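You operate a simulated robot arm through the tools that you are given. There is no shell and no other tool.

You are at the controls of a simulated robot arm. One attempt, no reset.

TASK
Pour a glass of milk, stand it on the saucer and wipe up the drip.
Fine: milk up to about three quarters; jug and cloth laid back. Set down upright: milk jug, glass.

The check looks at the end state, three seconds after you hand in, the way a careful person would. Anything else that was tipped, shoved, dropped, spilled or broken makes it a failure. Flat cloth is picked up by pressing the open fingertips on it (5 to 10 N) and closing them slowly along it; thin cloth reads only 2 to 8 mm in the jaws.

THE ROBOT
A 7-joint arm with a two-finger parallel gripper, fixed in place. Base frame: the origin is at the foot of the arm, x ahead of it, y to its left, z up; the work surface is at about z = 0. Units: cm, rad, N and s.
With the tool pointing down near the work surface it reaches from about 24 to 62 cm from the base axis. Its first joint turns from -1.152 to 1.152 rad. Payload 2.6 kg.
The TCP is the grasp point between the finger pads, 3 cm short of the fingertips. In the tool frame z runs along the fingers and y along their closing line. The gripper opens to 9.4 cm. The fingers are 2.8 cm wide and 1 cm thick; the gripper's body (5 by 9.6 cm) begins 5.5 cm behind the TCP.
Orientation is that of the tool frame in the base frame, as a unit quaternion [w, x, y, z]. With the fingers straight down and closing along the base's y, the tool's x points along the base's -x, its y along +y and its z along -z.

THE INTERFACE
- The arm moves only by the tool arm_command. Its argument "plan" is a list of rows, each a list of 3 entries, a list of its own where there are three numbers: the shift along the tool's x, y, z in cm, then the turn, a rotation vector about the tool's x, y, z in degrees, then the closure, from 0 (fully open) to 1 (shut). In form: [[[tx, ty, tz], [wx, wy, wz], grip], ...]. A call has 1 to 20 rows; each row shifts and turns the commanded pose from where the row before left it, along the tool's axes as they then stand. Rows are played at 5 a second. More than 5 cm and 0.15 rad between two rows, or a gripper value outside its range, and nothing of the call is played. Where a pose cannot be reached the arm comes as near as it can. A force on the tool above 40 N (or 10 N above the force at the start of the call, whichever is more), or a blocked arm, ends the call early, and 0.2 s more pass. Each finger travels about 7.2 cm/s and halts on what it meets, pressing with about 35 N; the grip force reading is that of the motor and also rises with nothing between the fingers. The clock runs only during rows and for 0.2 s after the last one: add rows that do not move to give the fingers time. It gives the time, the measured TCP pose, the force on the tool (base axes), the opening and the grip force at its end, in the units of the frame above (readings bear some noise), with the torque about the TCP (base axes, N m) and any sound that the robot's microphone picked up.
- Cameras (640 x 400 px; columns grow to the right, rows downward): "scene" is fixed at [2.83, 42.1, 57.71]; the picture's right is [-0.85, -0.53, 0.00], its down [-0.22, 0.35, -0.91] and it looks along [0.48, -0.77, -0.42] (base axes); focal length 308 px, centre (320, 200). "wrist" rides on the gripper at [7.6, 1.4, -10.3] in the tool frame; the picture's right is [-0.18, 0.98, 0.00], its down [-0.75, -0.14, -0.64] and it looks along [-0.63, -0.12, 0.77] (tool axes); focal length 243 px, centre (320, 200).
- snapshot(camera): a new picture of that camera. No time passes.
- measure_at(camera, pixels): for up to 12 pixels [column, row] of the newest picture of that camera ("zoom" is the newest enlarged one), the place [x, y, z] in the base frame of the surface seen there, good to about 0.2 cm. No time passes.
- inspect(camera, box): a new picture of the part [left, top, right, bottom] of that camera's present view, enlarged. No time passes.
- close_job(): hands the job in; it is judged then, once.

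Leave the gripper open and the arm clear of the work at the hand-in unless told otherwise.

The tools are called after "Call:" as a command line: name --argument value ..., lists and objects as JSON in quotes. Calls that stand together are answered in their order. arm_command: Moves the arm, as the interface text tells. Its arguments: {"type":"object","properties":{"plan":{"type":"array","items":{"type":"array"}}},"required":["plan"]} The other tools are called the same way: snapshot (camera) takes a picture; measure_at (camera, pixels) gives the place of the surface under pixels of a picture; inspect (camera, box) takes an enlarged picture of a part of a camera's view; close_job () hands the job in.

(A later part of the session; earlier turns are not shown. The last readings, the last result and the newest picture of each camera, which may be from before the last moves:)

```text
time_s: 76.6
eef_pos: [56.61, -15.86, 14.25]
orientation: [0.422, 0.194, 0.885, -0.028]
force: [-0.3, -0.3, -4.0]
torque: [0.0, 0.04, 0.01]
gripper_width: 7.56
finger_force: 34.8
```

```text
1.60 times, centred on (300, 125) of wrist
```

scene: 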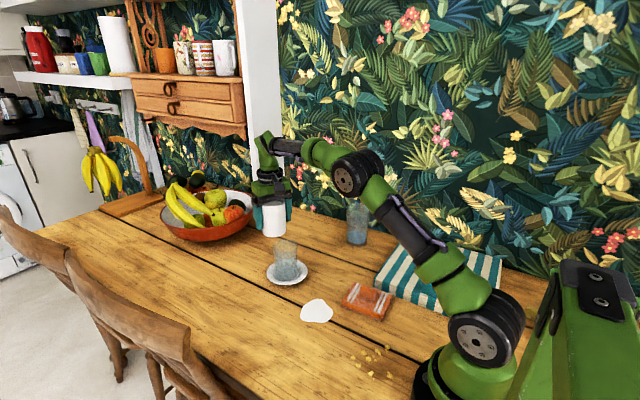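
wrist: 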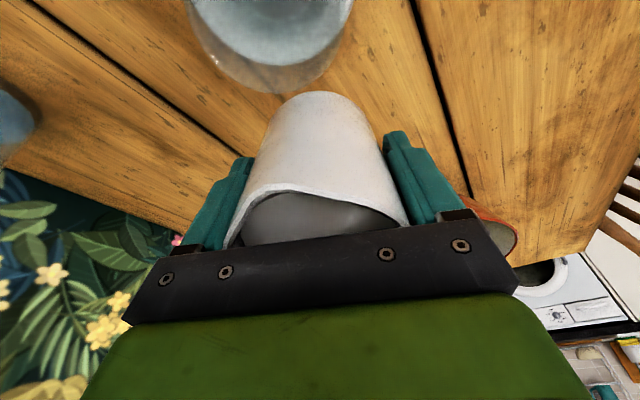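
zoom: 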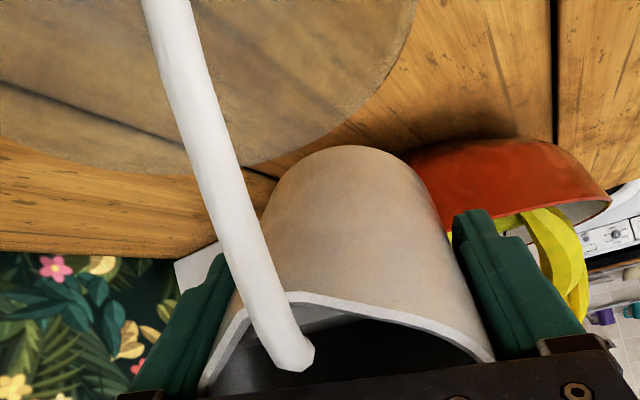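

The level is at about z = 4.7 and rising steadily. I'll go on to 55°.

Call:
arm_command --plan '[[[0, 0, 0], [0, 0, 0], 0.5], [[0, 0, 0], [0, 0, 0], 0.5], [[0, 0, 0], [0, 0, 0], 0.5], [[0, 0, 0], [0, 0, 0], 0.5], [[-0.104, 0.016, -0.111], [-0.194, -1.235, 0], 0.5], [[-0.106, 0.017, -0.109], [-0.194, -1.235, 0], 0.5], [[-0.109, 0.017, -0.107], [-0.194, -1.235, 0], 0.5], [[-0.111, 0.017, -0.104], [-0.194, -1.235, 0], 0.5], [[0, 0, 0], [0, 0, 0], 0.5], [[0, 0, 0], [0, 0, 0], 0.5], [[0, 0, 0], [0, 0, 0], 0.5], [[0, 0, 0], [0, 0, 0], 0.5]]'

Call:
inspect --camera "scene" --box '[250, 195, 330, 295]'

Call:
inspect --camera "wrist" --box '[170, 0, 430, 250]'

```text
time_s: 79.2
eef_pos: [56.61, -15.72, 14.83]
orientation: [0.462, 0.189, 0.866, -0.03]
force: [0.5, 0.2, -2.9]
torque: [0.02, 0.0, 0.03]
gripper_width: 7.54
finger_force: 35.2
```

```text
4.00 times, centred on (290, 245) of scene
```

zoom: 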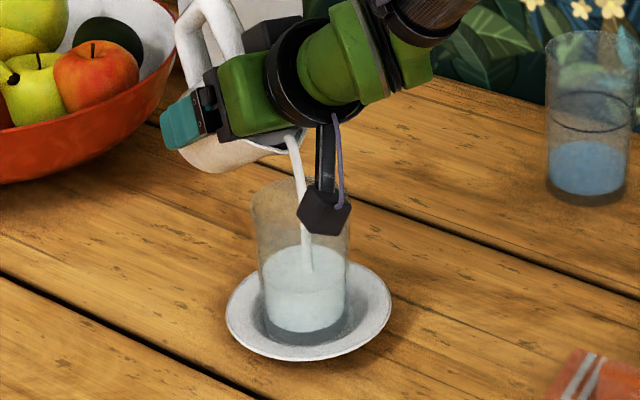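

```text
1.60 times, centred on (300, 125) of wrist
```

zoom: 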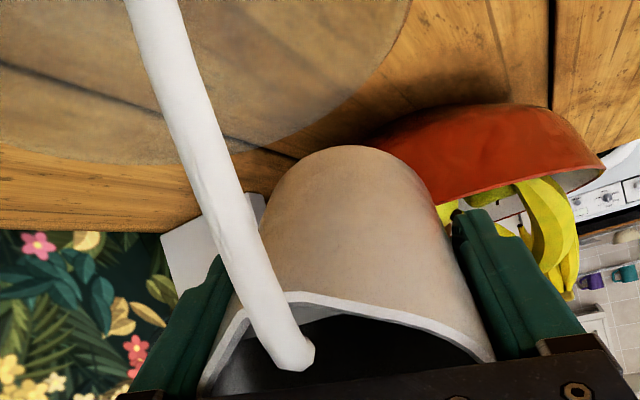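

The level is at about z = 5.5. I'll go on to 60°.

Call:
arm_command --plan '[[[0, 0, 0], [0, 0, 0], 0.5], [[0, 0, 0], [0, 0, 0], 0.5], [[0, 0, 0], [0, 0, 0], 0.5], [[0, 0, 0], [0, 0, 0], 0.5], [[-0.108, 0.017, -0.11], [-0.194, -1.235, 0], 0.5], [[-0.11, 0.017, -0.107], [-0.194, -1.235, 0], 0.5], [[-0.112, 0.018, -0.105], [-0.194, -1.235, 0], 0.5], [[-0.115, 0.018, -0.103], [-0.194, -1.235, 0], 0.5], [[0, 0, 0], [0, 0, 0], 0.5], [[0, 0, 0], [0, 0, 0], 0.5], [[0, 0, 0], [0, 0, 0], 0.5], [[0, 0, 0], [0, 0, 0], 0.5]]'

Call:
inspect --camera "scene" --box '[250, 195, 330, 295]'

Call:
inspect --camera "wrist" --box '[170, 0, 430, 250]'

```text
time_s: 81.8
eef_pos: [56.53, -15.76, 15.57]
orientation: [0.499, 0.185, 0.846, -0.032]
force: [0.7, 0.1, -3.2]
torque: [-0.02, 0.0, -0.01]
gripper_width: 7.53
finger_force: 35.2
```

```text
4.00 times, centred on (290, 245) of scene
```

zoom: 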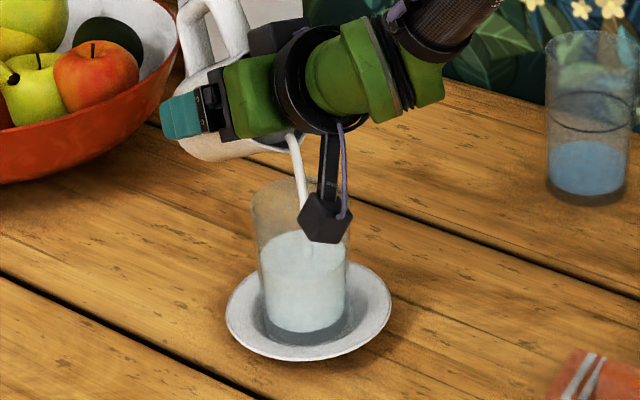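

```text
1.60 times, centred on (300, 125) of wrist
```

zoom: 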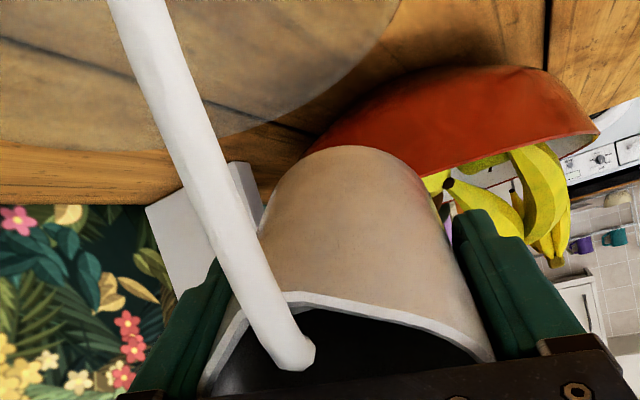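

The level is at about z = 6.5. I'll hold at 60° and let it run for 1.6 s before deciding on more tilt.

Call:
arm_command --plan '[[[0, 0, 0], [0, 0, 0], 0.5], [[0, 0, 0], [0, 0, 0], 0.5], [[0, 0, 0], [0, 0, 0], 0.5], [[0, 0, 0], [0, 0, 0], 0.5], [[0, 0, 0], [0, 0, 0], 0.5], [[0, 0, 0], [0, 0, 0], 0.5], [[0, 0, 0], [0, 0, 0], 0.5]]'

Call:
inspect --camera "scene" --box '[250, 195, 330, 295]'

Call:
inspect --camera "wrist" --box '[170, 0, 430, 250]'

```text
time_s: 83.4
eef_pos: [56.42, -15.85, 15.48]
orientation: [0.5, 0.185, 0.845, -0.032]
force: [0.8, -0.1, -3.6]
torque: [-0.01, 0.05, 0.01]
gripper_width: 7.53
finger_force: 35.1
```

```text
4.00 times, centred on (290, 245) of scene
```

zoom: 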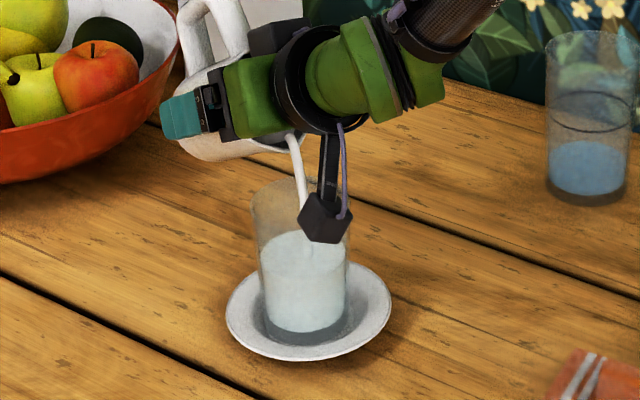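

```text
1.60 times, centred on (300, 125) of wrist
```

zoom: 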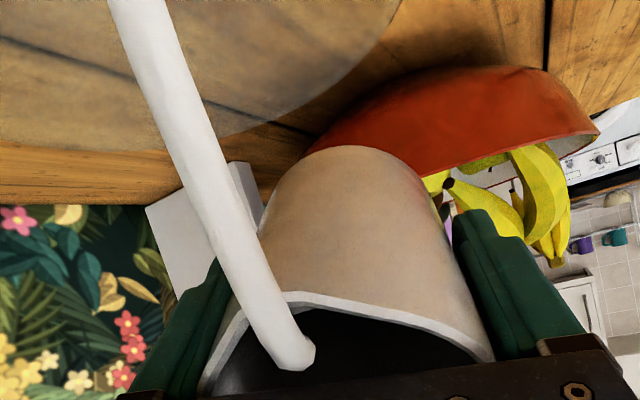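

At 60° the level stays at about z = 6.5, so more tilt is needed. I'll go to 64° and watch.

Call:
arm_command --plan '[[[-0.128, 0.02, -0.121], [-0.194, -1.235, 0], 0.5], [[-0.13, 0.02, -0.118], [-0.194, -1.235, 0], 0.5], [[-0.133, 0.021, -0.115], [-0.194, -1.235, 0], 0.5], [[0, 0, 0], [0, 0, 0], 0.5], [[0, 0, 0], [0, 0, 0], 0.5], [[0, 0, 0], [0, 0, 0], 0.5], [[0, 0, 0], [0, 0, 0], 0.5], [[0, 0, 0], [0, 0, 0], 0.5]]'

Call:
inspect --camera "scene" --box '[250, 195, 330, 295]'

Call:
inspect --camera "wrist" --box '[170, 0, 430, 250]'

```text
time_s: 85.2
eef_pos: [56.18, -15.72, 16.1]
orientation: [0.529, 0.181, 0.829, -0.034]
force: [-0.6, -0.1, -3.0]
torque: [0.01, 0.06, 0.0]
gripper_width: 7.55
finger_force: 34.4
```

```text
4.00 times, centred on (290, 245) of scene
```

zoom: 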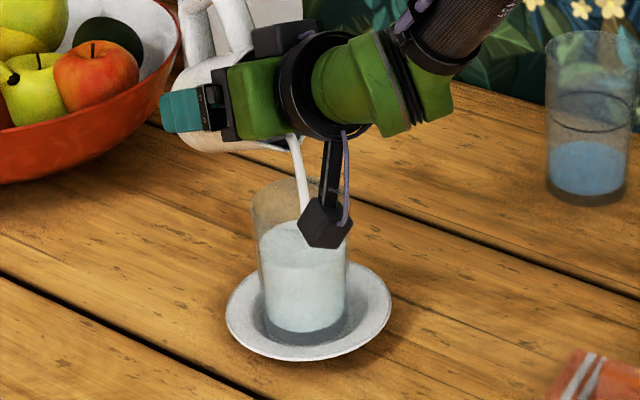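

```text
1.60 times, centred on (300, 125) of wrist
```

zoom: 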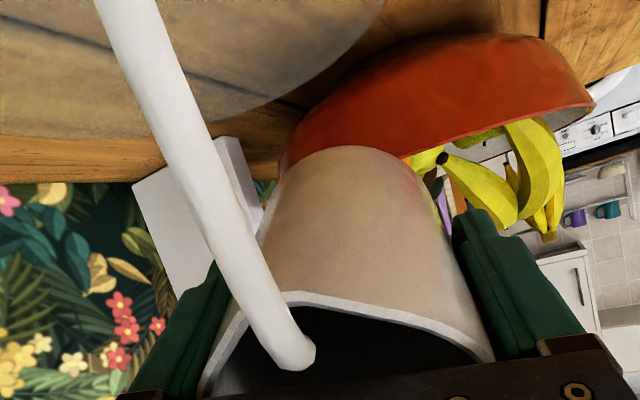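

The level is at about z = 7.4. I'll wait 0.8 s to see how much more arrives at this tilt.

Call:
arm_command --plan '[[[0, 0, 0], [0, 0, 0], 0.5], [[0, 0, 0], [0, 0, 0], 0.5], [[0, 0, 0], [0, 0, 0], 0.5]]'

Call:
inspect --camera "scene" --box '[260, 220, 320, 295]'

```text
time_s: 86.0
eef_pos: [56.35, -15.63, 16.03]
orientation: [0.529, 0.181, 0.829, -0.033]
force: [-0.6, 0.1, -3.0]
torque: [0.02, 0.04, 0.0]
gripper_width: 7.54
finger_force: 34.9
```

```text
5.33 times, centred on (290, 258) of scene
```

zoom: 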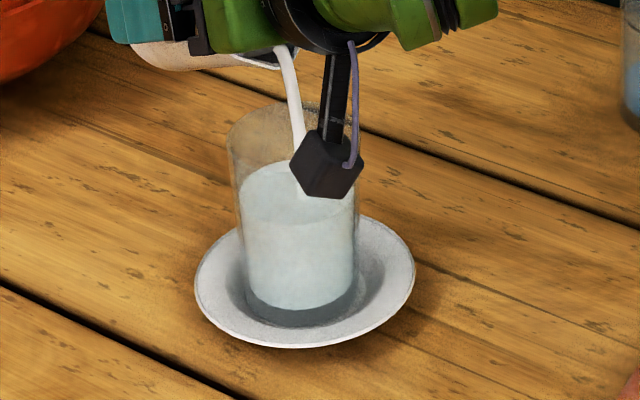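

By proportion the glass is about 63–65% full. I'll add 2.5° of tilt and watch closely.

Call:
arm_command --plan '[[[-0.135, 0.021, -0.112], [-0.194, -1.235, 0], 0.5], [[-0.154, 0.024, -0.128], [-0.194, -1.235, 0], 0.5], [[0, 0, 0], [0, 0, 0], 0.5], [[0, 0, 0], [0, 0, 0], 0.5], [[0, 0, 0], [0, 0, 0], 0.5]]'

Call:
inspect --camera "scene" --box '[260, 220, 320, 295]'

```text
time_s: 87.2
eef_pos: [56.27, -15.75, 16.33]
orientation: [0.546, 0.178, 0.818, -0.034]
force: [0.1, -0.3, -3.5]
torque: [-0.01, 0.05, -0.01]
gripper_width: 7.54
finger_force: 34.4
```

```text
5.33 times, centred on (290, 258) of scene
```

zoom: 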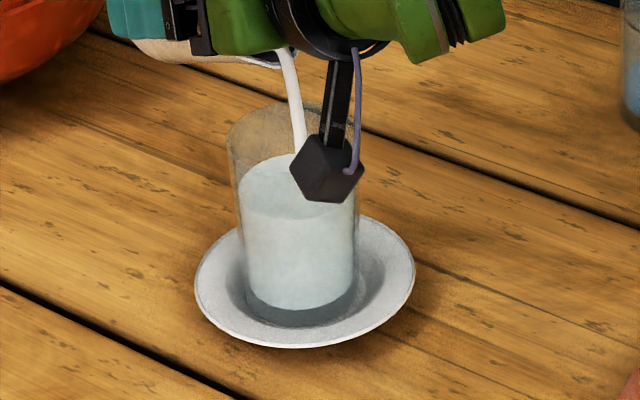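

About 67%. It's still running, so I'll wait another 0.8 s.

Call:
arm_command --plan '[[[0, 0, 0], [0, 0, 0], 0.5], [[0, 0, 0], [0, 0, 0], 0.5], [[0, 0, 0], [0, 0, 0], 0.5]]'

Call:
inspect --camera "scene" --box '[260, 220, 320, 295]'

```text
time_s: 88.0
eef_pos: [56.26, -15.78, 16.31]
orientation: [0.546, 0.179, 0.818, -0.035]
force: [0.9, -0.1, -3.2]
torque: [-0.01, 0.0, -0.01]
gripper_width: 7.53
finger_force: 34.8
```

```text
5.33 times, centred on (290, 258) of scene
```

zoom: 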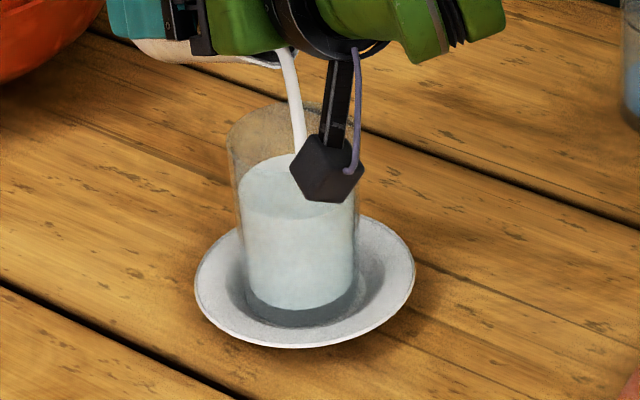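

Settled at about 67–68% for this tilt. I'll add another 2.5°.

Call:
arm_command --plan '[[[-0.156, 0.024, -0.126], [-0.194, -1.235, 0], 0.5], [[-0.158, 0.024, -0.124], [-0.194, -1.235, 0], 0.5], [[0, 0, 0], [0, 0, 0], 0.5], [[0, 0, 0], [0, 0, 0], 0.5], [[0, 0, 0], [0, 0, 0], 0.5], [[0, 0, 0], [0, 0, 0], 0.5]]'

Call:
inspect --camera "scene" --box '[260, 220, 320, 295]'

```text
time_s: 89.4
eef_pos: [56.18, -15.65, 16.81]
orientation: [0.565, 0.176, 0.805, -0.036]
force: [-0.3, 0.5, -2.8]
torque: [0.0, 0.01, 0.0]
gripper_width: 7.53
finger_force: 35.0
```

```text
5.33 times, centred on (290, 258) of scene
```

zoom: 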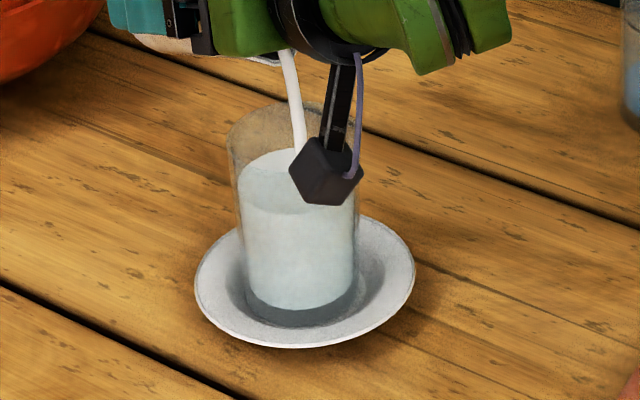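

About 71–73%. One last small increment of 1.25°, then I'll tilt back.

Call:
arm_command --plan '[[[-0.16, 0.025, -0.12], [-0.194, -1.235, 0], 0.5], [[0, 0, 0], [0, 0, 0], 0.5], [[0, 0, 0], [0, 0, 0], 0.5], [[0, 0, 0], [0, 0, 0], 0.5]]'

Call:
inspect --camera "scene" --box '[260, 220, 320, 295]'

```text
time_s: 90.4
eef_pos: [56.07, -15.69, 17.02]
orientation: [0.573, 0.175, 0.8, -0.037]
force: [-0.5, -0.3, -2.5]
torque: [0.04, 0.02, -0.01]
gripper_width: 7.54
finger_force: 35.1
```

```text
5.33 times, centred on (290, 258) of scene
```

zoom: 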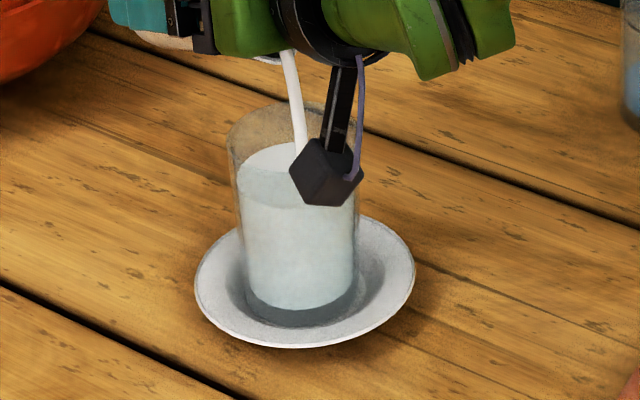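

The glass is now about 75% full. I'll tilt the jug back, raising slightly so it stays clear. First stage: 24° back, then look.

Call:
arm_command --plan '[[[-0.186, 0.029, -0.068], [0.62, 3.952, 0], 0.5], [[-0.181, 0.028, -0.081], [0.62, 3.952, 0], 0.5], [[-0.262, 0.041, -0.141], [0.62, 3.952, 0], 0.5], [[-0.251, 0.039, -0.159], [0.62, 3.952, 0], 0.5], [[-0.24, 0.038, -0.176], [0.62, 3.952, 0], 0.5], [[-0.227, 0.036, -0.193], [0.62, 3.952, 0], 0.5]]'

Call:
inspect --camera "scene" --box '[250, 195, 330, 295]'

```text
time_s: 91.8
eef_pos: [56.04, -15.69, 18.49]
orientation: [0.391, 0.197, 0.899, -0.026]
force: [-0.2, 0.6, -2.8]
torque: [0.06, 0.03, -0.02]
gripper_width: 7.56
finger_force: 34.6
```

```text
4.00 times, centred on (290, 245) of scene
```

zoom: 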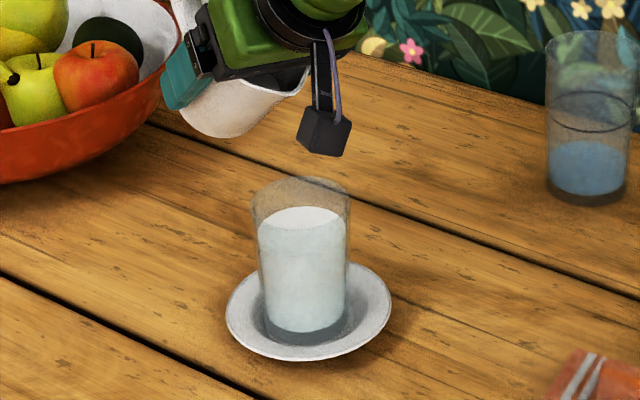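

Flow has stopped and nothing spilled. I'll check the level closely with nothing in the way.

Call:
inspect --camera "scene" --box '[265, 235, 310, 290]'

```text
7.27 times, centred on (288, 262) of scene
```

zoom: 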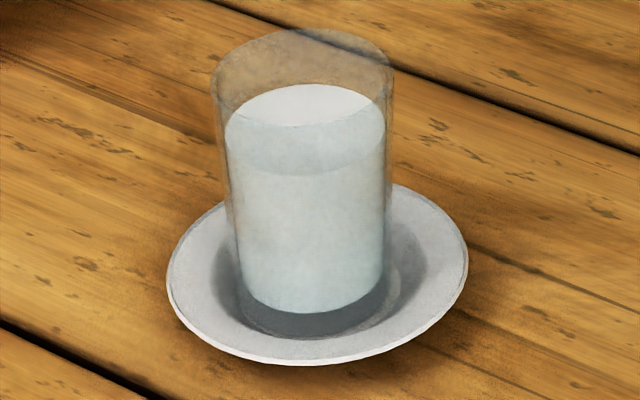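

The milk is at about 73–76% of the glass height, which is three quarters, and the saucer and table around it are clean. I'll continue bringing the jug upright while rising.

Call:
arm_command --plan '[[[-0.213, 0.033, -0.208], [0.62, 3.952, 0], 0.5], [[-0.198, 0.031, -0.223], [0.62, 3.952, 0], 0.5], [[-0.183, 0.029, -0.236], [0.62, 3.952, 0], 0.5], [[-0.166, 0.026, -0.249], [0.62, 3.952, 0], 0.5], [[-0.148, 0.023, -0.26], [0.62, 3.952, 0], 0.5], [[-0.13, 0.02, -0.27], [0.62, 3.952, 0], 0.5], [[-0.111, 0.017, -0.278], [0.62, 3.952, 0], 0.5], [[-0.092, 0.014, -0.285], [0.62, 3.952, 0], 0.5], [[-0.072, 0.011, -0.291], [0.62, 3.952, 0], 0.5], [[-0.035, 0.005, -0.197], [0.62, 3.952, 0], 0.5], [[0, 0, 0], [0.62, 3.952, 0], 0.5], [[0, 0, 0], [0.31, 1.976, 0], 0.5], [[0, 0, 0], [0, 0, 0], 0.5]]'

Call:
snapshot --camera "scene"

Call:
snapshot --camera "wrist"

```text
time_s: 94.6
eef_pos: [56.13, -15.65, 21.47]
orientation: [0.002, 0.215, 0.977, -0.002]
force: [0.3, 0.7, -2.4]
torque: [0.04, 0.01, 0.0]
gripper_width: 7.52
finger_force: 35.0
```

```text
taken
```

scene: 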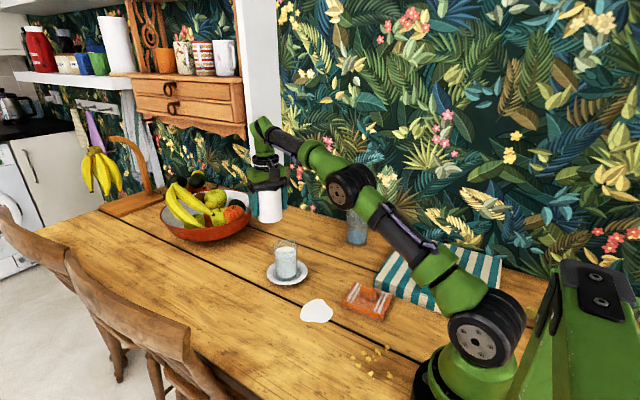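

```text
taken
```

wrist: 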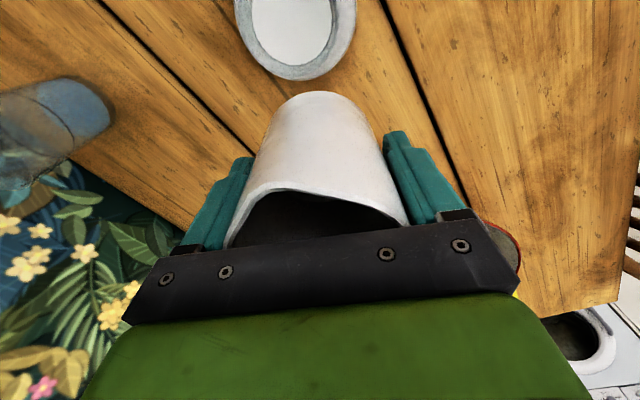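

The jug is upright and unchanged in the grip. I'll carry it back above its original place at (52.25, 3.4).

Call:
arm_command --plan '[[[0.345, 0.47, 0], [0, 0, 0], 0.5], [[0.69, 0.94, 0], [0, 0, 0], 0.5], [[1.036, 1.41, 0], [0, 0, 0], 0.5], [[1.151, 1.567, 0], [0, 0, 0], 0.5], [[1.266, 1.724, 0], [0, 0, 0], 0.5], [[1.266, 1.724, 0], [0, 0, 0], 0.5], [[1.266, 1.724, 0], [0, 0, 0], 0.5], [[1.266, 1.724, 0], [0, 0, 0], 0.5], [[1.151, 1.567, 0], [0, 0, 0], 0.5], [[1.036, 1.41, 0], [0, 0, 0], 0.5], [[0.69, 0.94, 0], [0, 0, 0], 0.5], [[0.345, 0.47, 0], [0, 0, 0], 0.5], [[0, 0, 0], [0, 0, 0], 0.5]]'

```text
time_s: 97.4
eef_pos: [52.13, 3.44, 21.37]
orientation: [0.001, 0.215, 0.977, -0.002]
force: [-0.3, 0.1, -2.4]
torque: [0.02, 0.03, 0.02]
gripper_width: 7.55
finger_force: 34.7
```

Above the original place. I'll yaw back by 168.6° so the jug faces as it did at the start.

Call:
arm_command --plan '[[[0, 0, 0], [0, 0, -8.43], 0.5], [[0, 0, 0], [0, 0, -8.43], 0.5], [[0, 0, 0], [0, 0, -8.43], 0.5], [[0, 0, 0], [0, 0, -8.43], 0.5], [[0, 0, 0], [0, 0, -8.43], 0.5], [[0, 0, 0], [0, 0, -8.43], 0.5], [[0, 0, 0], [0, 0, -8.43], 0.5], [[0, 0, 0], [0, 0, -8.43], 0.5], [[0, 0, 0], [0, 0, -8.43], 0.5], [[0, 0, 0], [0, 0, -8.43], 0.5], [[0, 0, 0], [0, 0, -8.43], 0.5], [[0, 0, 0], [0, 0, -8.43], 0.5], [[0, 0, 0], [0, 0, -8.43], 0.5], [[0, 0, 0], [0, 0, -8.43], 0.5], [[0, 0, 0], [0, 0, -8.43], 0.5], [[0, 0, 0], [0, 0, -8.43], 0.5], [[0, 0, 0], [0, 0, -8.43], 0.5], [[0, 0, 0], [0, 0, -8.43], 0.5], [[0, 0, 0], [0, 0, -8.43], 0.5], [[0, 0, 0], [0, 0, -8.43], 0.5]]'

Call:
snapshot --camera "scene"

```text
time_s: 101.6
eef_pos: [52.22, 3.49, 21.38]
orientation: [0.002, 0.951, -0.309, 0.001]
force: [1.3, 1.4, -2.8]
torque: [-0.01, -0.06, 0.02]
gripper_width: 7.54
finger_force: 34.9
```

```text
taken
```

scene: 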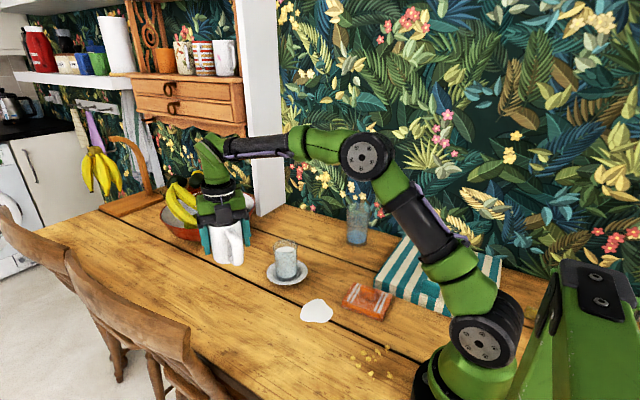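

Orientation restored. I'll lower to about 2 cm above the table first.

Call:
arm_command --plan '[[[0, 0, 0.5], [0, 0, 0], 0.5], [[0, 0, 1.2], [0, 0, 0], 0.5], [[0, 0, 1.6], [0, 0, 0], 0.5], [[0, 0, 1.8], [0, 0, 0], 0.5], [[0, 0, 1.8], [0, 0, 0], 0.5], [[0, 0, 1.8], [0, 0, 0], 0.5], [[0, 0, 1.8], [0, 0, 0], 0.5], [[0, 0, 1.6], [0, 0, 0], 0.5], [[0, 0, 1.2], [0, 0, 0], 0.5], [[0, 0, 0.8], [0, 0, 0], 0.5], [[0, 0, 0], [0, 0, 0], 0.5]]'

Call:
inspect --camera "scene" --box '[190, 230, 290, 335]'

```text
time_s: 104.0
eef_pos: [52.2, 3.26, 7.17]
orientation: [0.002, 0.95, -0.311, 0.001]
force: [-0.2, -0.3, -2.6]
torque: [-0.01, -0.03, 0.0]
gripper_width: 7.55
finger_force: 34.9
```

```text
3.81 times, centred on (240, 282) of scene
```

zoom: 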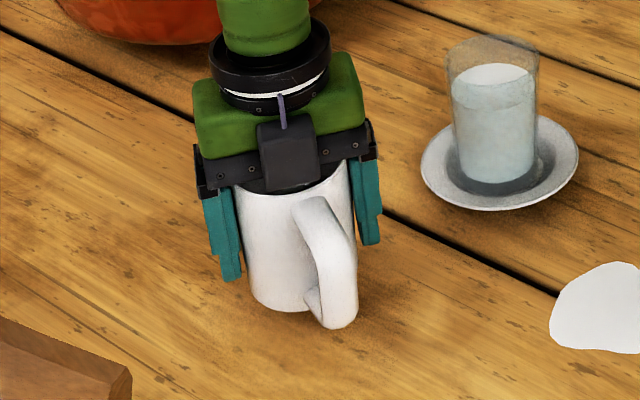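

About 2 cm to go. I'll lower slowly and watch the force.

Call:
arm_command --plan '[[[0, 0, 0.5], [0, 0, 0], 0.5], [[0, 0, 0.5], [0, 0, 0], 0.5], [[0, 0, 0.4], [0, 0, 0], 0.5], [[0, 0, 0.2], [0, 0, 0], 0.5], [[0, 0, 0], [0, 0, 0], 0.5]]'

```text
time_s: 105.2
eef_pos: [52.31, 3.26, 5.79]
orientation: [0.002, 0.95, -0.311, 0.003]
force: [0.7, -0.5, -1.8]
torque: [-0.03, -0.03, 0.0]
gripper_width: 7.55
finger_force: 34.4
```

Call:
arm_command --plan '[[[0, 0, 0.15], [0, 0, 0], 0.5], [[0, 0, 0.15], [0, 0, 0], 0.5], [[0, 0, 0.1], [0, 0, 0], 0.5], [[0, 0, 0], [0, 0, 0], 0.5]]'

```text
time_s: 106.2
eef_pos: [52.26, 3.22, 5.22]
orientation: [0.002, 0.951, -0.31, 0.0]
force: [-0.5, 0.2, -2.7]
torque: [-0.04, -0.01, 0.01]
gripper_width: 7.55
finger_force: 35.0
```

Still hanging free at z = 5.2 (fz -2.7). I'll creep on in 0.1 cm steps.

Call:
arm_command --plan '[[[0, 0, 0.1], [0, 0, 0], 0.5], [[0, 0, 0.1], [0, 0, 0], 0.5], [[0, 0, 0], [0, 0, 0], 0.5]]'

```text
time_s: 107.0
eef_pos: [52.27, 3.4, 4.98]
orientation: [0.002, 0.95, -0.311, 0.001]
force: [-0.2, 0.4, -3.7]
torque: [-0.02, -0.02, 0.0]
gripper_width: 7.53
finger_force: 34.7
```

Still no contact. The earlier bump probably pushed the jug slightly up in the grip. I'll continue in 0.1 cm steps.

Call:
arm_command --plan '[[[0, 0, 0.1], [0, 0, 0], 0.5], [[0, 0, 0.1], [0, 0, 0], 0.5], [[0, 0, 0], [0, 0, 0], 0.5]]'

Call:
inspect --camera "scene" --box '[190, 230, 290, 335]'

```text
time_s: 107.8
eef_pos: [52.19, 3.24, 4.9]
orientation: [0.003, 0.95, -0.311, 0.001]
force: [0.0, -0.5, -2.3]
torque: [0.0, -0.01, 0.05]
gripper_width: 7.52
finger_force: 35.1
```

```text
3.81 times, centred on (240, 282) of scene
```

zoom: 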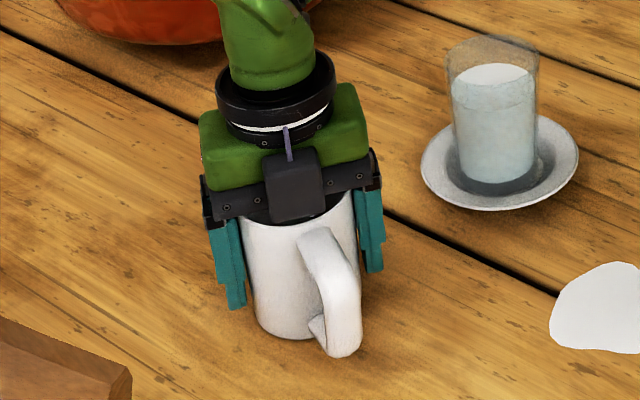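

The picture shows the jug's foot about 0.3 cm above its former line (339 vs 343). Continuing down.

Call:
arm_command --plan '[[[0, 0, 0.1], [0, 0, 0], 0.5], [[0, 0, 0.1], [0, 0, 0], 0.5], [[0, 0, 0], [0, 0, 0], 0.5]]'

```text
time_s: 108.6
eef_pos: [52.35, 3.35, 4.81]
orientation: [0.001, 0.95, -0.312, 0.002]
force: [-6.0, -0.2, 13.3]
torque: [0.26, 0.65, 0.14]
gripper_width: 7.55
finger_force: 35.4
```

Contact: 13 N, with a torque that puts the touch on the handle-side bottom edge. So the jug sits slightly tilted in the grip after the earlier bump. I'll turn the tool about 1.5° to bring the base flat and read again.

Call:
arm_command --plan '[[[0, 0, 0], [-0.116, -0.741, 0], 0.5], [[0, 0, 0], [-0.116, -0.741, 0], 0.5], [[0, 0, 0], [0, 0, 0], 0.5]]'

Call:
inspect --camera "scene" --box '[200, 240, 280, 335]'

```text
time_s: 109.4
eef_pos: [52.19, 3.31, 4.72]
orientation: [0.0, 0.951, -0.31, -0.011]
force: [4.0, -0.3, 6.5]
torque: [0.16, -0.39, -0.08]
gripper_width: 7.55
finger_force: 34.5
```

```text
4.21 times, centred on (240, 288) of scene
```

zoom: 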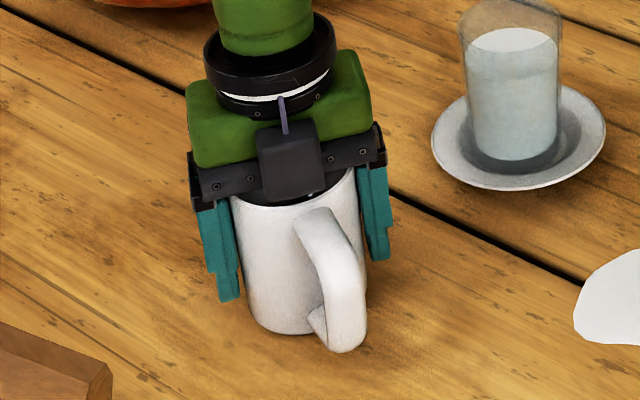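

The torque changed sign and the load halved, so the base is nearly flat on the table. I'll open the fingers gradually.

Call:
arm_command --plan '[[[0, 0, 0], [0, 0, 0], 0.3], [[0, 0, 0], [0, 0, 0], 0.22], [[0, 0, 0], [0, 0, 0], 0.19], [[0, 0, 0], [0, 0, 0], 0.16], [[0, 0, 0], [0, 0, 0], 0.12], [[0, 0, 0], [0, 0, 0], 0.06], [[0, 0, 0], [0, 0, 0], 0.0], [[0, 0, 0], [0, 0, 0], 0.0]]'

Call:
inspect --camera "scene" --box '[200, 240, 280, 335]'

Call:
snapshot --camera "wrist"

```text
time_s: 111.2
eef_pos: [52.17, 3.32, 4.73]
orientation: [0.0, 0.95, -0.311, -0.011]
force: [-0.1, -0.2, 0.9]
torque: [-0.04, -0.02, 0.02]
gripper_width: 9.4
finger_force: 0.1
```

```text
4.21 times, centred on (240, 288) of scene
```

zoom: 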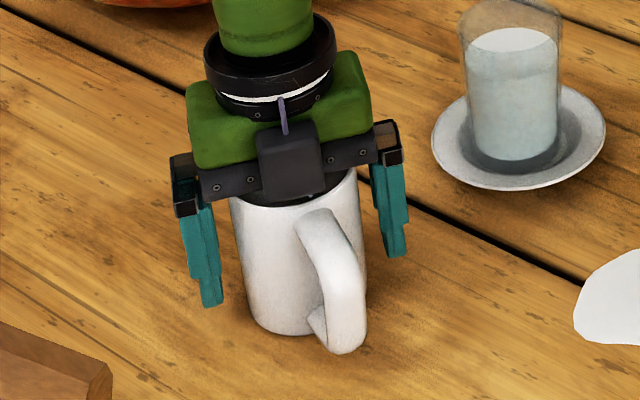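

```text
taken
```

wrist: 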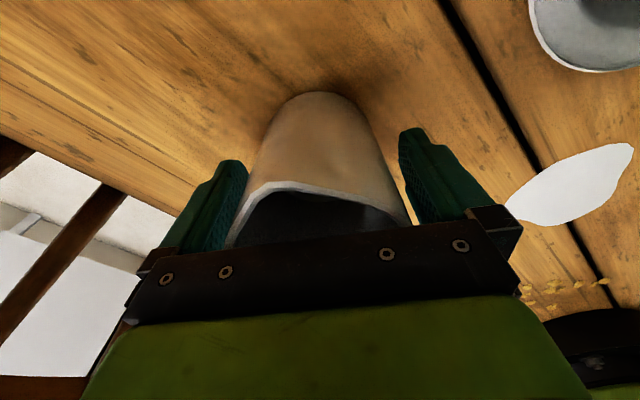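

Released, and the jug stands. I'll rise straight up, keeping the same clearance on both sides.

Call:
arm_command --plan '[[[-0.02, 0.0, -1], [0, 0, 0], 0], [[-0.04, 0.0, -2], [0, 0, 0], 0], [[-0.07, 0.01, -3], [0, 0, 0], 0], [[-0.09, 0.01, -4], [0.15, 0.98, 0], 0], [[0, 0, -4], [0.05, 0.3, 0], 0], [[0, 0, -4], [0, 0, 0], 0], [[0, 0, 0], [0, 0, 0], 0]]'

Call:
snapshot --camera "scene"

Call:
inspect --camera "scene" --box '[200, 240, 320, 340]'

Call:
snapshot --camera "wrist"

```text
time_s: 112.8
eef_pos: [52.36, 3.15, 22.95]
orientation: [0.002, 0.95, -0.311, 0.0]
force: [-0.5, 0.3, 0.3]
torque: [-0.05, -0.02, -0.02]
gripper_width: 9.4
finger_force: 0.0
```

```text
taken
```

scene: 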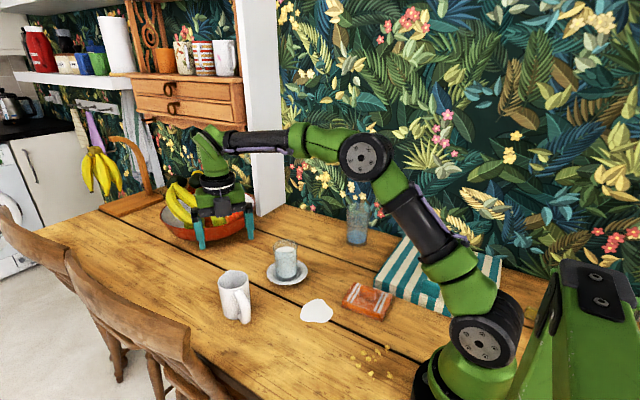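

```text
4.00 times, centred on (260, 290) of scene
```

zoom: 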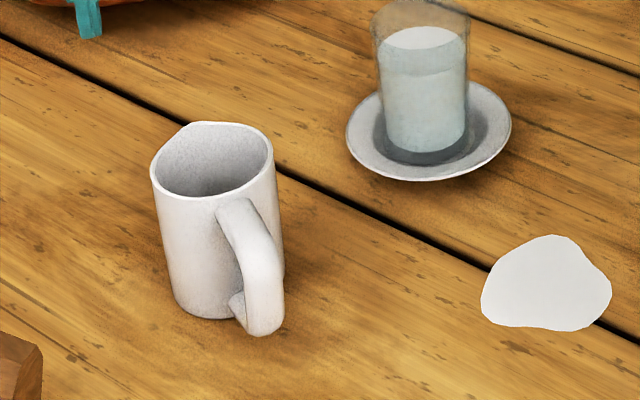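

```text
taken
```

wrist: 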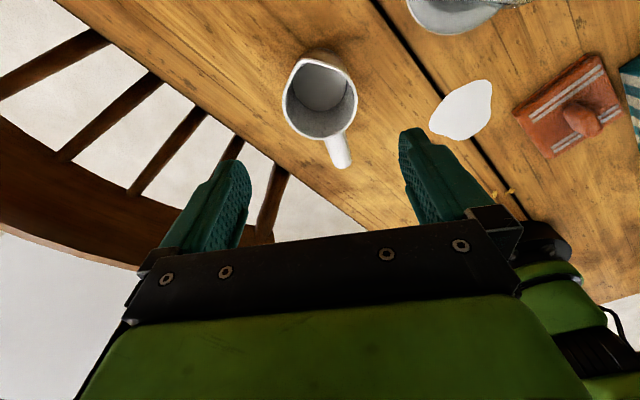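

The jug stands upright at its starting place with a little milk left, and the filled glass stands on the saucer. Next is the cloth. It's centred at about (25.4, -16.25), turned about +5.5°, and its ridge runs along its length. I'll first rotate the tool so its closing line is across the ridge (tool-x at 185.5°).

Call:
arm_command --plan '[[[0, 0, 0], [0, 0, 8.15], 0], [[0, 0, 0], [0, 0, 8.15], 0], [[0, 0, 0], [0, 0, 8.15], 0], [[0, 0, 0], [0, 0, 8.15], 0], [[0, 0, 0], [0, 0, 8.15], 0], [[0, 0, 0], [0, 0, 8.15], 0], [[0, 0, 0], [0, 0, 8.15], 0], [[0, 0, 0], [0, 0, 8.15], 0], [[0, 0, 0], [0, 0, 8.15], 0], [[0, 0, 0], [0, 0, 8.15], 0], [[0, 0, 0], [0, 0, 8.15], 0], [[0, 0, 0], [0, 0, 8.15], 0], [[0, 0, 0], [0, 0, 8.15], 0], [[0, 0, 0], [0, 0, 8.15], 0], [[0, 0, 0], [0, 0, 8.15], 0], [[0, 0, 0], [0, 0, 8.15], 0], [[0, 0, 0], [0, 0, 8.15], 0], [[0, 0, 0], [0, 0, 0], 0]]'

```text
time_s: 116.6
eef_pos: [52.37, 3.51, 22.72]
orientation: [-0.001, -0.045, 0.999, -0.002]
force: [-1.1, 0.4, -0.7]
torque: [0.01, -0.02, 0.01]
gripper_width: 9.41
finger_force: 0.1
```

Yaw is right (185.2°). I'll move towards the cloth and stop at (26, -14.7, 20) to look.

Call:
arm_command --plan '[[[1.5, -0.9, 0.2], [0, 0, 0], 0], [[3.1, -1.75, 0.35], [0, 0, 0], 0], [[3.1, -1.75, 0.35], [0, 0, 0], 0], [[3.1, -1.75, 0.35], [0, 0, 0], 0], [[3.1, -1.75, 0.35], [0, 0, 0], 0], [[3.1, -1.75, 0.35], [0, 0, 0], 0], [[3.1, -1.75, 0.35], [0, 0, 0], 0], [[3.1, -1.75, 0.35], [0, 0, 0], 0], [[3.1, -1.75, 0.35], [0, 0, 0], 0], [[1.6, -0.85, 0.0], [0, 0, 0], 0], [[0, 0, 0], [0, 0, 0], 0]]'

Call:
snapshot --camera "wrist"

Call:
snapshot --camera "scene"

```text
time_s: 119.0
eef_pos: [25.97, -15.03, 19.72]
orientation: [-0.001, -0.045, 0.999, -0.002]
force: [-0.1, -0.2, 0.0]
torque: [0.03, 0.01, 0.02]
gripper_width: 9.39
finger_force: 0.1
```

```text
taken
```

wrist: 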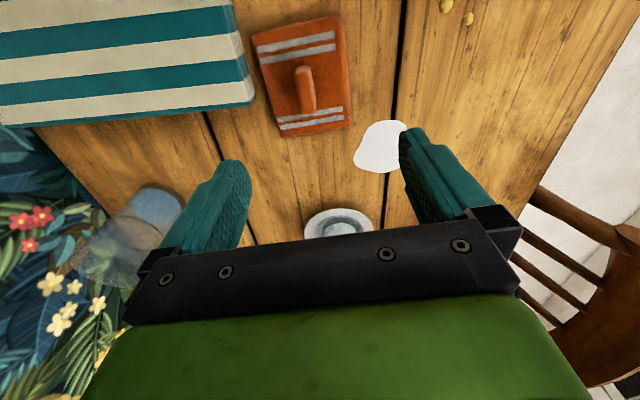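

```text
taken
```

scene: 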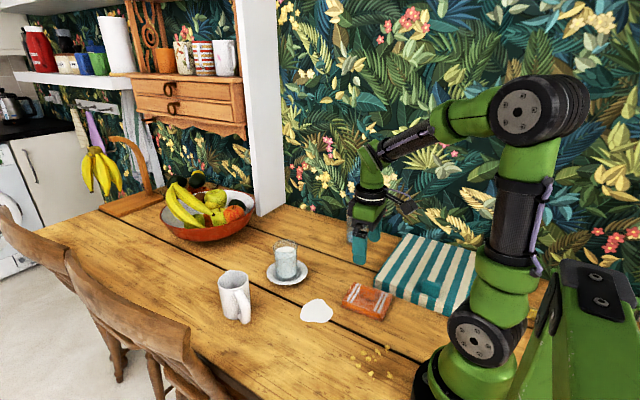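

The cloth is at (302,75) and its ridge at (305,88) in the wrist view. I'll enlarge it and measure the ridge ends and sides.

Call:
inspect --camera "wrist" --box '[240, 0, 370, 150]'

```text
2.67 times, centred on (305, 75) of wrist
```

zoom: 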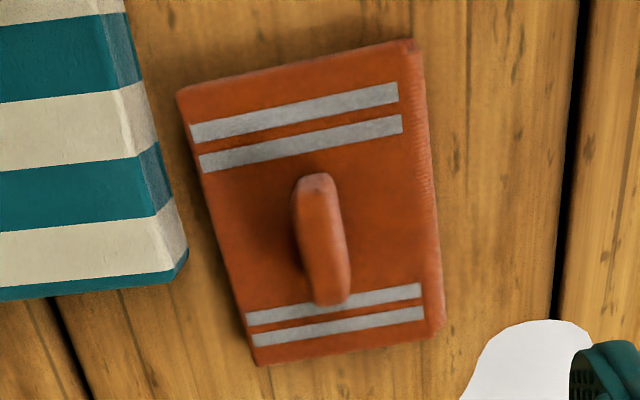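

Call:
measure_at --camera "zoom" --pixels '[[315, 195], [333, 285], [322, 240], [300, 230], [346, 250], [185, 95], [408, 48], [432, 330], [265, 360], [240, 200], [390, 220], [315, 340]]'

```text
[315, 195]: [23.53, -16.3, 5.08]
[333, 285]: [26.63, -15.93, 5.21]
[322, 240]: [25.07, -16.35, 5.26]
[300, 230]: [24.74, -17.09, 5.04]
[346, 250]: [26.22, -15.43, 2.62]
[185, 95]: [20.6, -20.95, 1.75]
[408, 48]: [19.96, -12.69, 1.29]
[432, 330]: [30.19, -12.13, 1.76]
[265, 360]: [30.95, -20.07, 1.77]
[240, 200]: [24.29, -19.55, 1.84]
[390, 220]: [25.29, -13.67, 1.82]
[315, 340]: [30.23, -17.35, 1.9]
```

The ridge centre is at (25.2, -16.2). It's about 1.6 cm wide with its top at z ≈ 5.2; the cloth body is 1.8 cm thick. The striped item's edge is close to the left finger, so I'll pre-close to about 5 cm. I'll come down to TCP z = 6.4, then check before gripping.

Call:
arm_command --plan '[[[0.44, -0.55, 1.0], [0, 0, 0], 0.2], [[0.43, -0.55, 1.8], [0, 0, 0], 0.4], [[0, 0, 2.5], [0, 0, 0], 0.47], [[0, 0, 2.5], [0, 0, 0], 0.47], [[0, 0, 2.5], [0, 0, 0], 0.47], [[0, 0, 2.0], [0, 0, 0], 0.47], [[0, 0, 1.0], [0, 0, 0], 0.47], [[0, 0, 0], [0, 0, 0], 0.47]]'

Call:
snapshot --camera "wrist"

Call:
inspect --camera "scene" --box '[300, 230, 430, 340]'

```text
time_s: 120.8
eef_pos: [25.35, -16.09, 6.43]
orientation: [-0.001, -0.045, 0.999, -0.002]
force: [0.4, -0.4, 0.2]
torque: [0.02, 0.01, 0.0]
gripper_width: 4.97
finger_force: 0.0
```

```text
taken
```

wrist: 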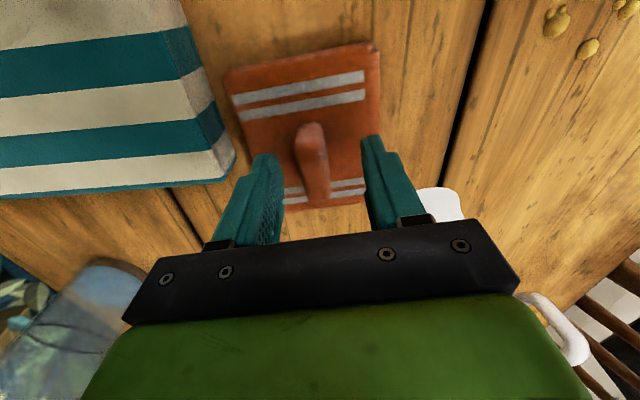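

```text
3.64 times, centred on (365, 285) of scene
```

zoom: 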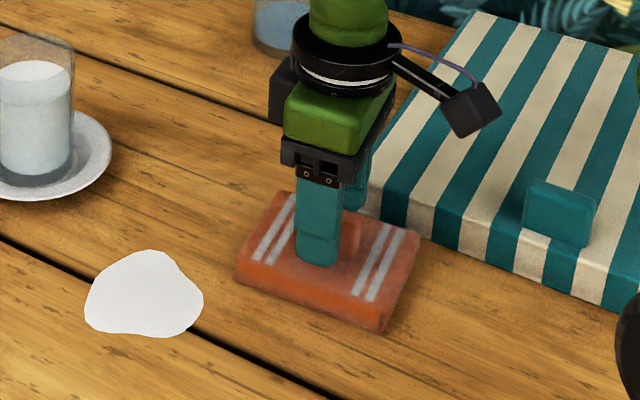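

The ridge stands between the fingers. I'll go down 0.4 cm and close slowly.

Call:
arm_command --plan '[[[0, 0, 0.4], [0, 0, 0], 0.47], [[0, 0, 0], [0, 0, 0], 0.6], [[0, 0, 0], [0, 0, 0], 0.7], [[0, 0, 0], [0, 0, 0], 0.75], [[0, 0, 0], [0, 0, 0], 0.8], [[0, 0, 0], [0, 0, 0], 0.85], [[0, 0, 0], [0, 0, 0], 0.9], [[0, 0, 0], [0, 0, 0], 0.95], [[0, 0, 0], [0, 0, 0], 0.95]]'

Call:
inspect --camera "scene" --box '[300, 230, 430, 340]'

Call:
snapshot --camera "wrist"

```text
time_s: 122.8
eef_pos: [25.28, -16.0, 6.04]
orientation: [-0.001, -0.045, 0.999, -0.002]
force: [0.6, 0.1, 0.9]
torque: [0.09, 0.01, -0.01]
gripper_width: 1.48
finger_force: 35.5
```

```text
3.64 times, centred on (365, 285) of scene
```

zoom: 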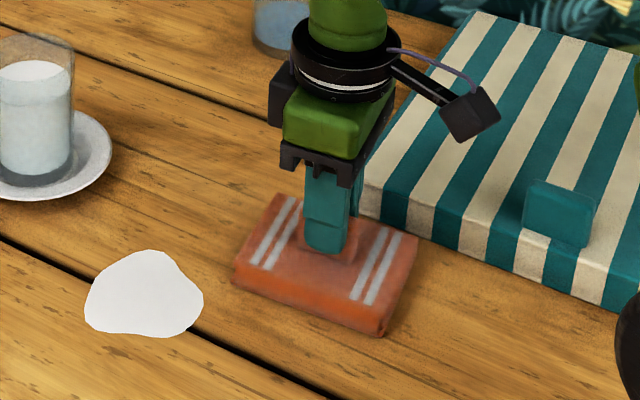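

```text
taken
```

wrist: 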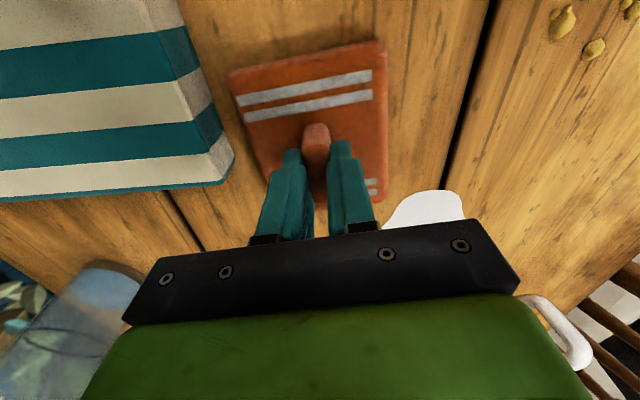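

Gripped at 1.48 cm, 35 N. I'll lift 2 cm and check that it holds.

Call:
arm_command --plan '[[[0, 0, -0.5], [0, 0, 0], 0.95], [[0, 0, -0.8], [0, 0, 0], 0.95], [[0, 0, -0.7], [0, 0, 0], 0.95], [[0, 0, 0], [0, 0, 0], 0.95]]'

Call:
inspect --camera "scene" --box '[300, 230, 430, 340]'

Call:
snapshot --camera "wrist"

```text
time_s: 123.8
eef_pos: [25.34, -15.93, 8.06]
orientation: [-0.001, -0.045, 0.999, -0.001]
force: [-1.1, -0.4, 0.0]
torque: [0.02, 0.0, 0.01]
gripper_width: 1.48
finger_force: 35.4
```

```text
3.64 times, centred on (365, 285) of scene
```

zoom: 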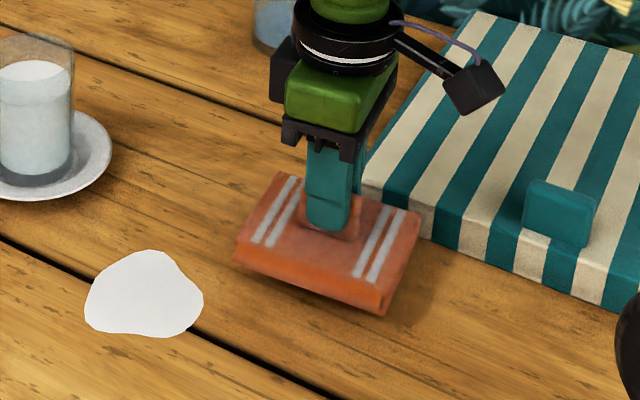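

```text
taken
```

wrist: 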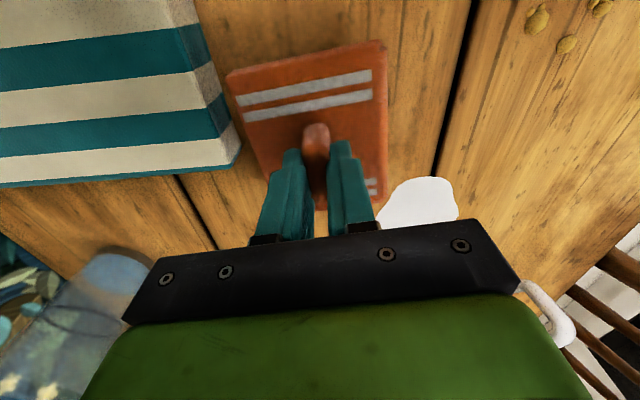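

The cloth is up. I'll carry it level over the puddle centre at (34.7, -7).

Call:
arm_command --plan '[[[-0.9, 0.7, 0], [0, 0, 0], 0.95], [[-1.7, 1.35, 0], [0, 0, 0], 0.95], [[-1.7, 1.35, 0], [0, 0, 0], 0.95], [[-1.7, 1.35, 0], [0, 0, 0], 0.95], [[-1.7, 1.35, 0], [0, 0, 0], 0.95], [[-1.7, 1.35, 0], [0, 0, 0], 0.95], [[-0.78, 0.66, 0], [0, 0, 0], 0.95], [[0, 0, 0.8], [0, 0, 0], 0.95], [[0, 0, 0.6], [0, 0, 0], 0.95], [[0, 0, 0], [0, 0, 0], 0.95]]'

Call:
inspect --camera "scene" --box '[250, 240, 390, 350]'

Call:
snapshot --camera "wrist"

```text
time_s: 126.0
eef_pos: [34.62, -7.17, 6.74]
orientation: [-0.001, -0.045, 0.999, -0.002]
force: [-0.3, -0.9, -0.5]
torque: [0.0, 0.04, -0.01]
gripper_width: 1.49
finger_force: 35.0
```

```text
3.64 times, centred on (320, 295) of scene
```

zoom: 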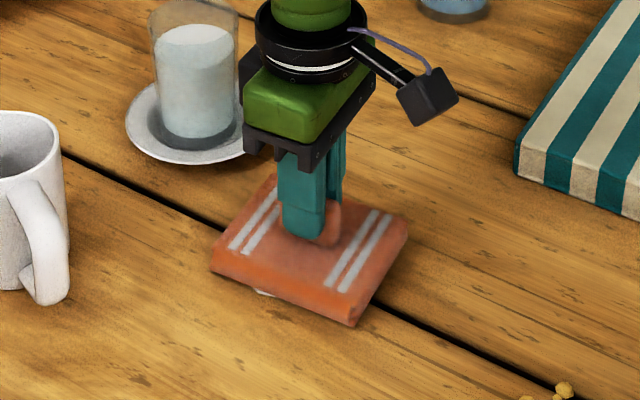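

```text
taken
```

wrist: 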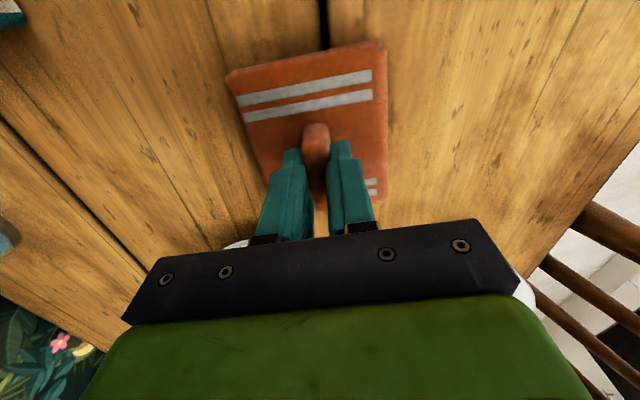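

The cloth covers the puddle almost fully; a thin white sliver shows at (265,292) of the zoom. I'll lower until there's light contact.

Call:
arm_command --plan '[[[0, 0, 0.3], [0, 0, 0], 0.95], [[0, 0, 0.2], [0, 0, 0], 0.95], [[0, 0, 0.1], [0, 0, 0], 0.95], [[0, 0, 0], [0, 0, 0], 0.95]]'

```text
time_s: 127.0
eef_pos: [34.5, -7.21, 6.0]
orientation: [0.0, -0.045, 0.999, -0.002]
force: [-2.0, -0.2, 14.0]
torque: [0.11, 0.31, -0.02]
gripper_width: 1.5
finger_force: 35.3
```

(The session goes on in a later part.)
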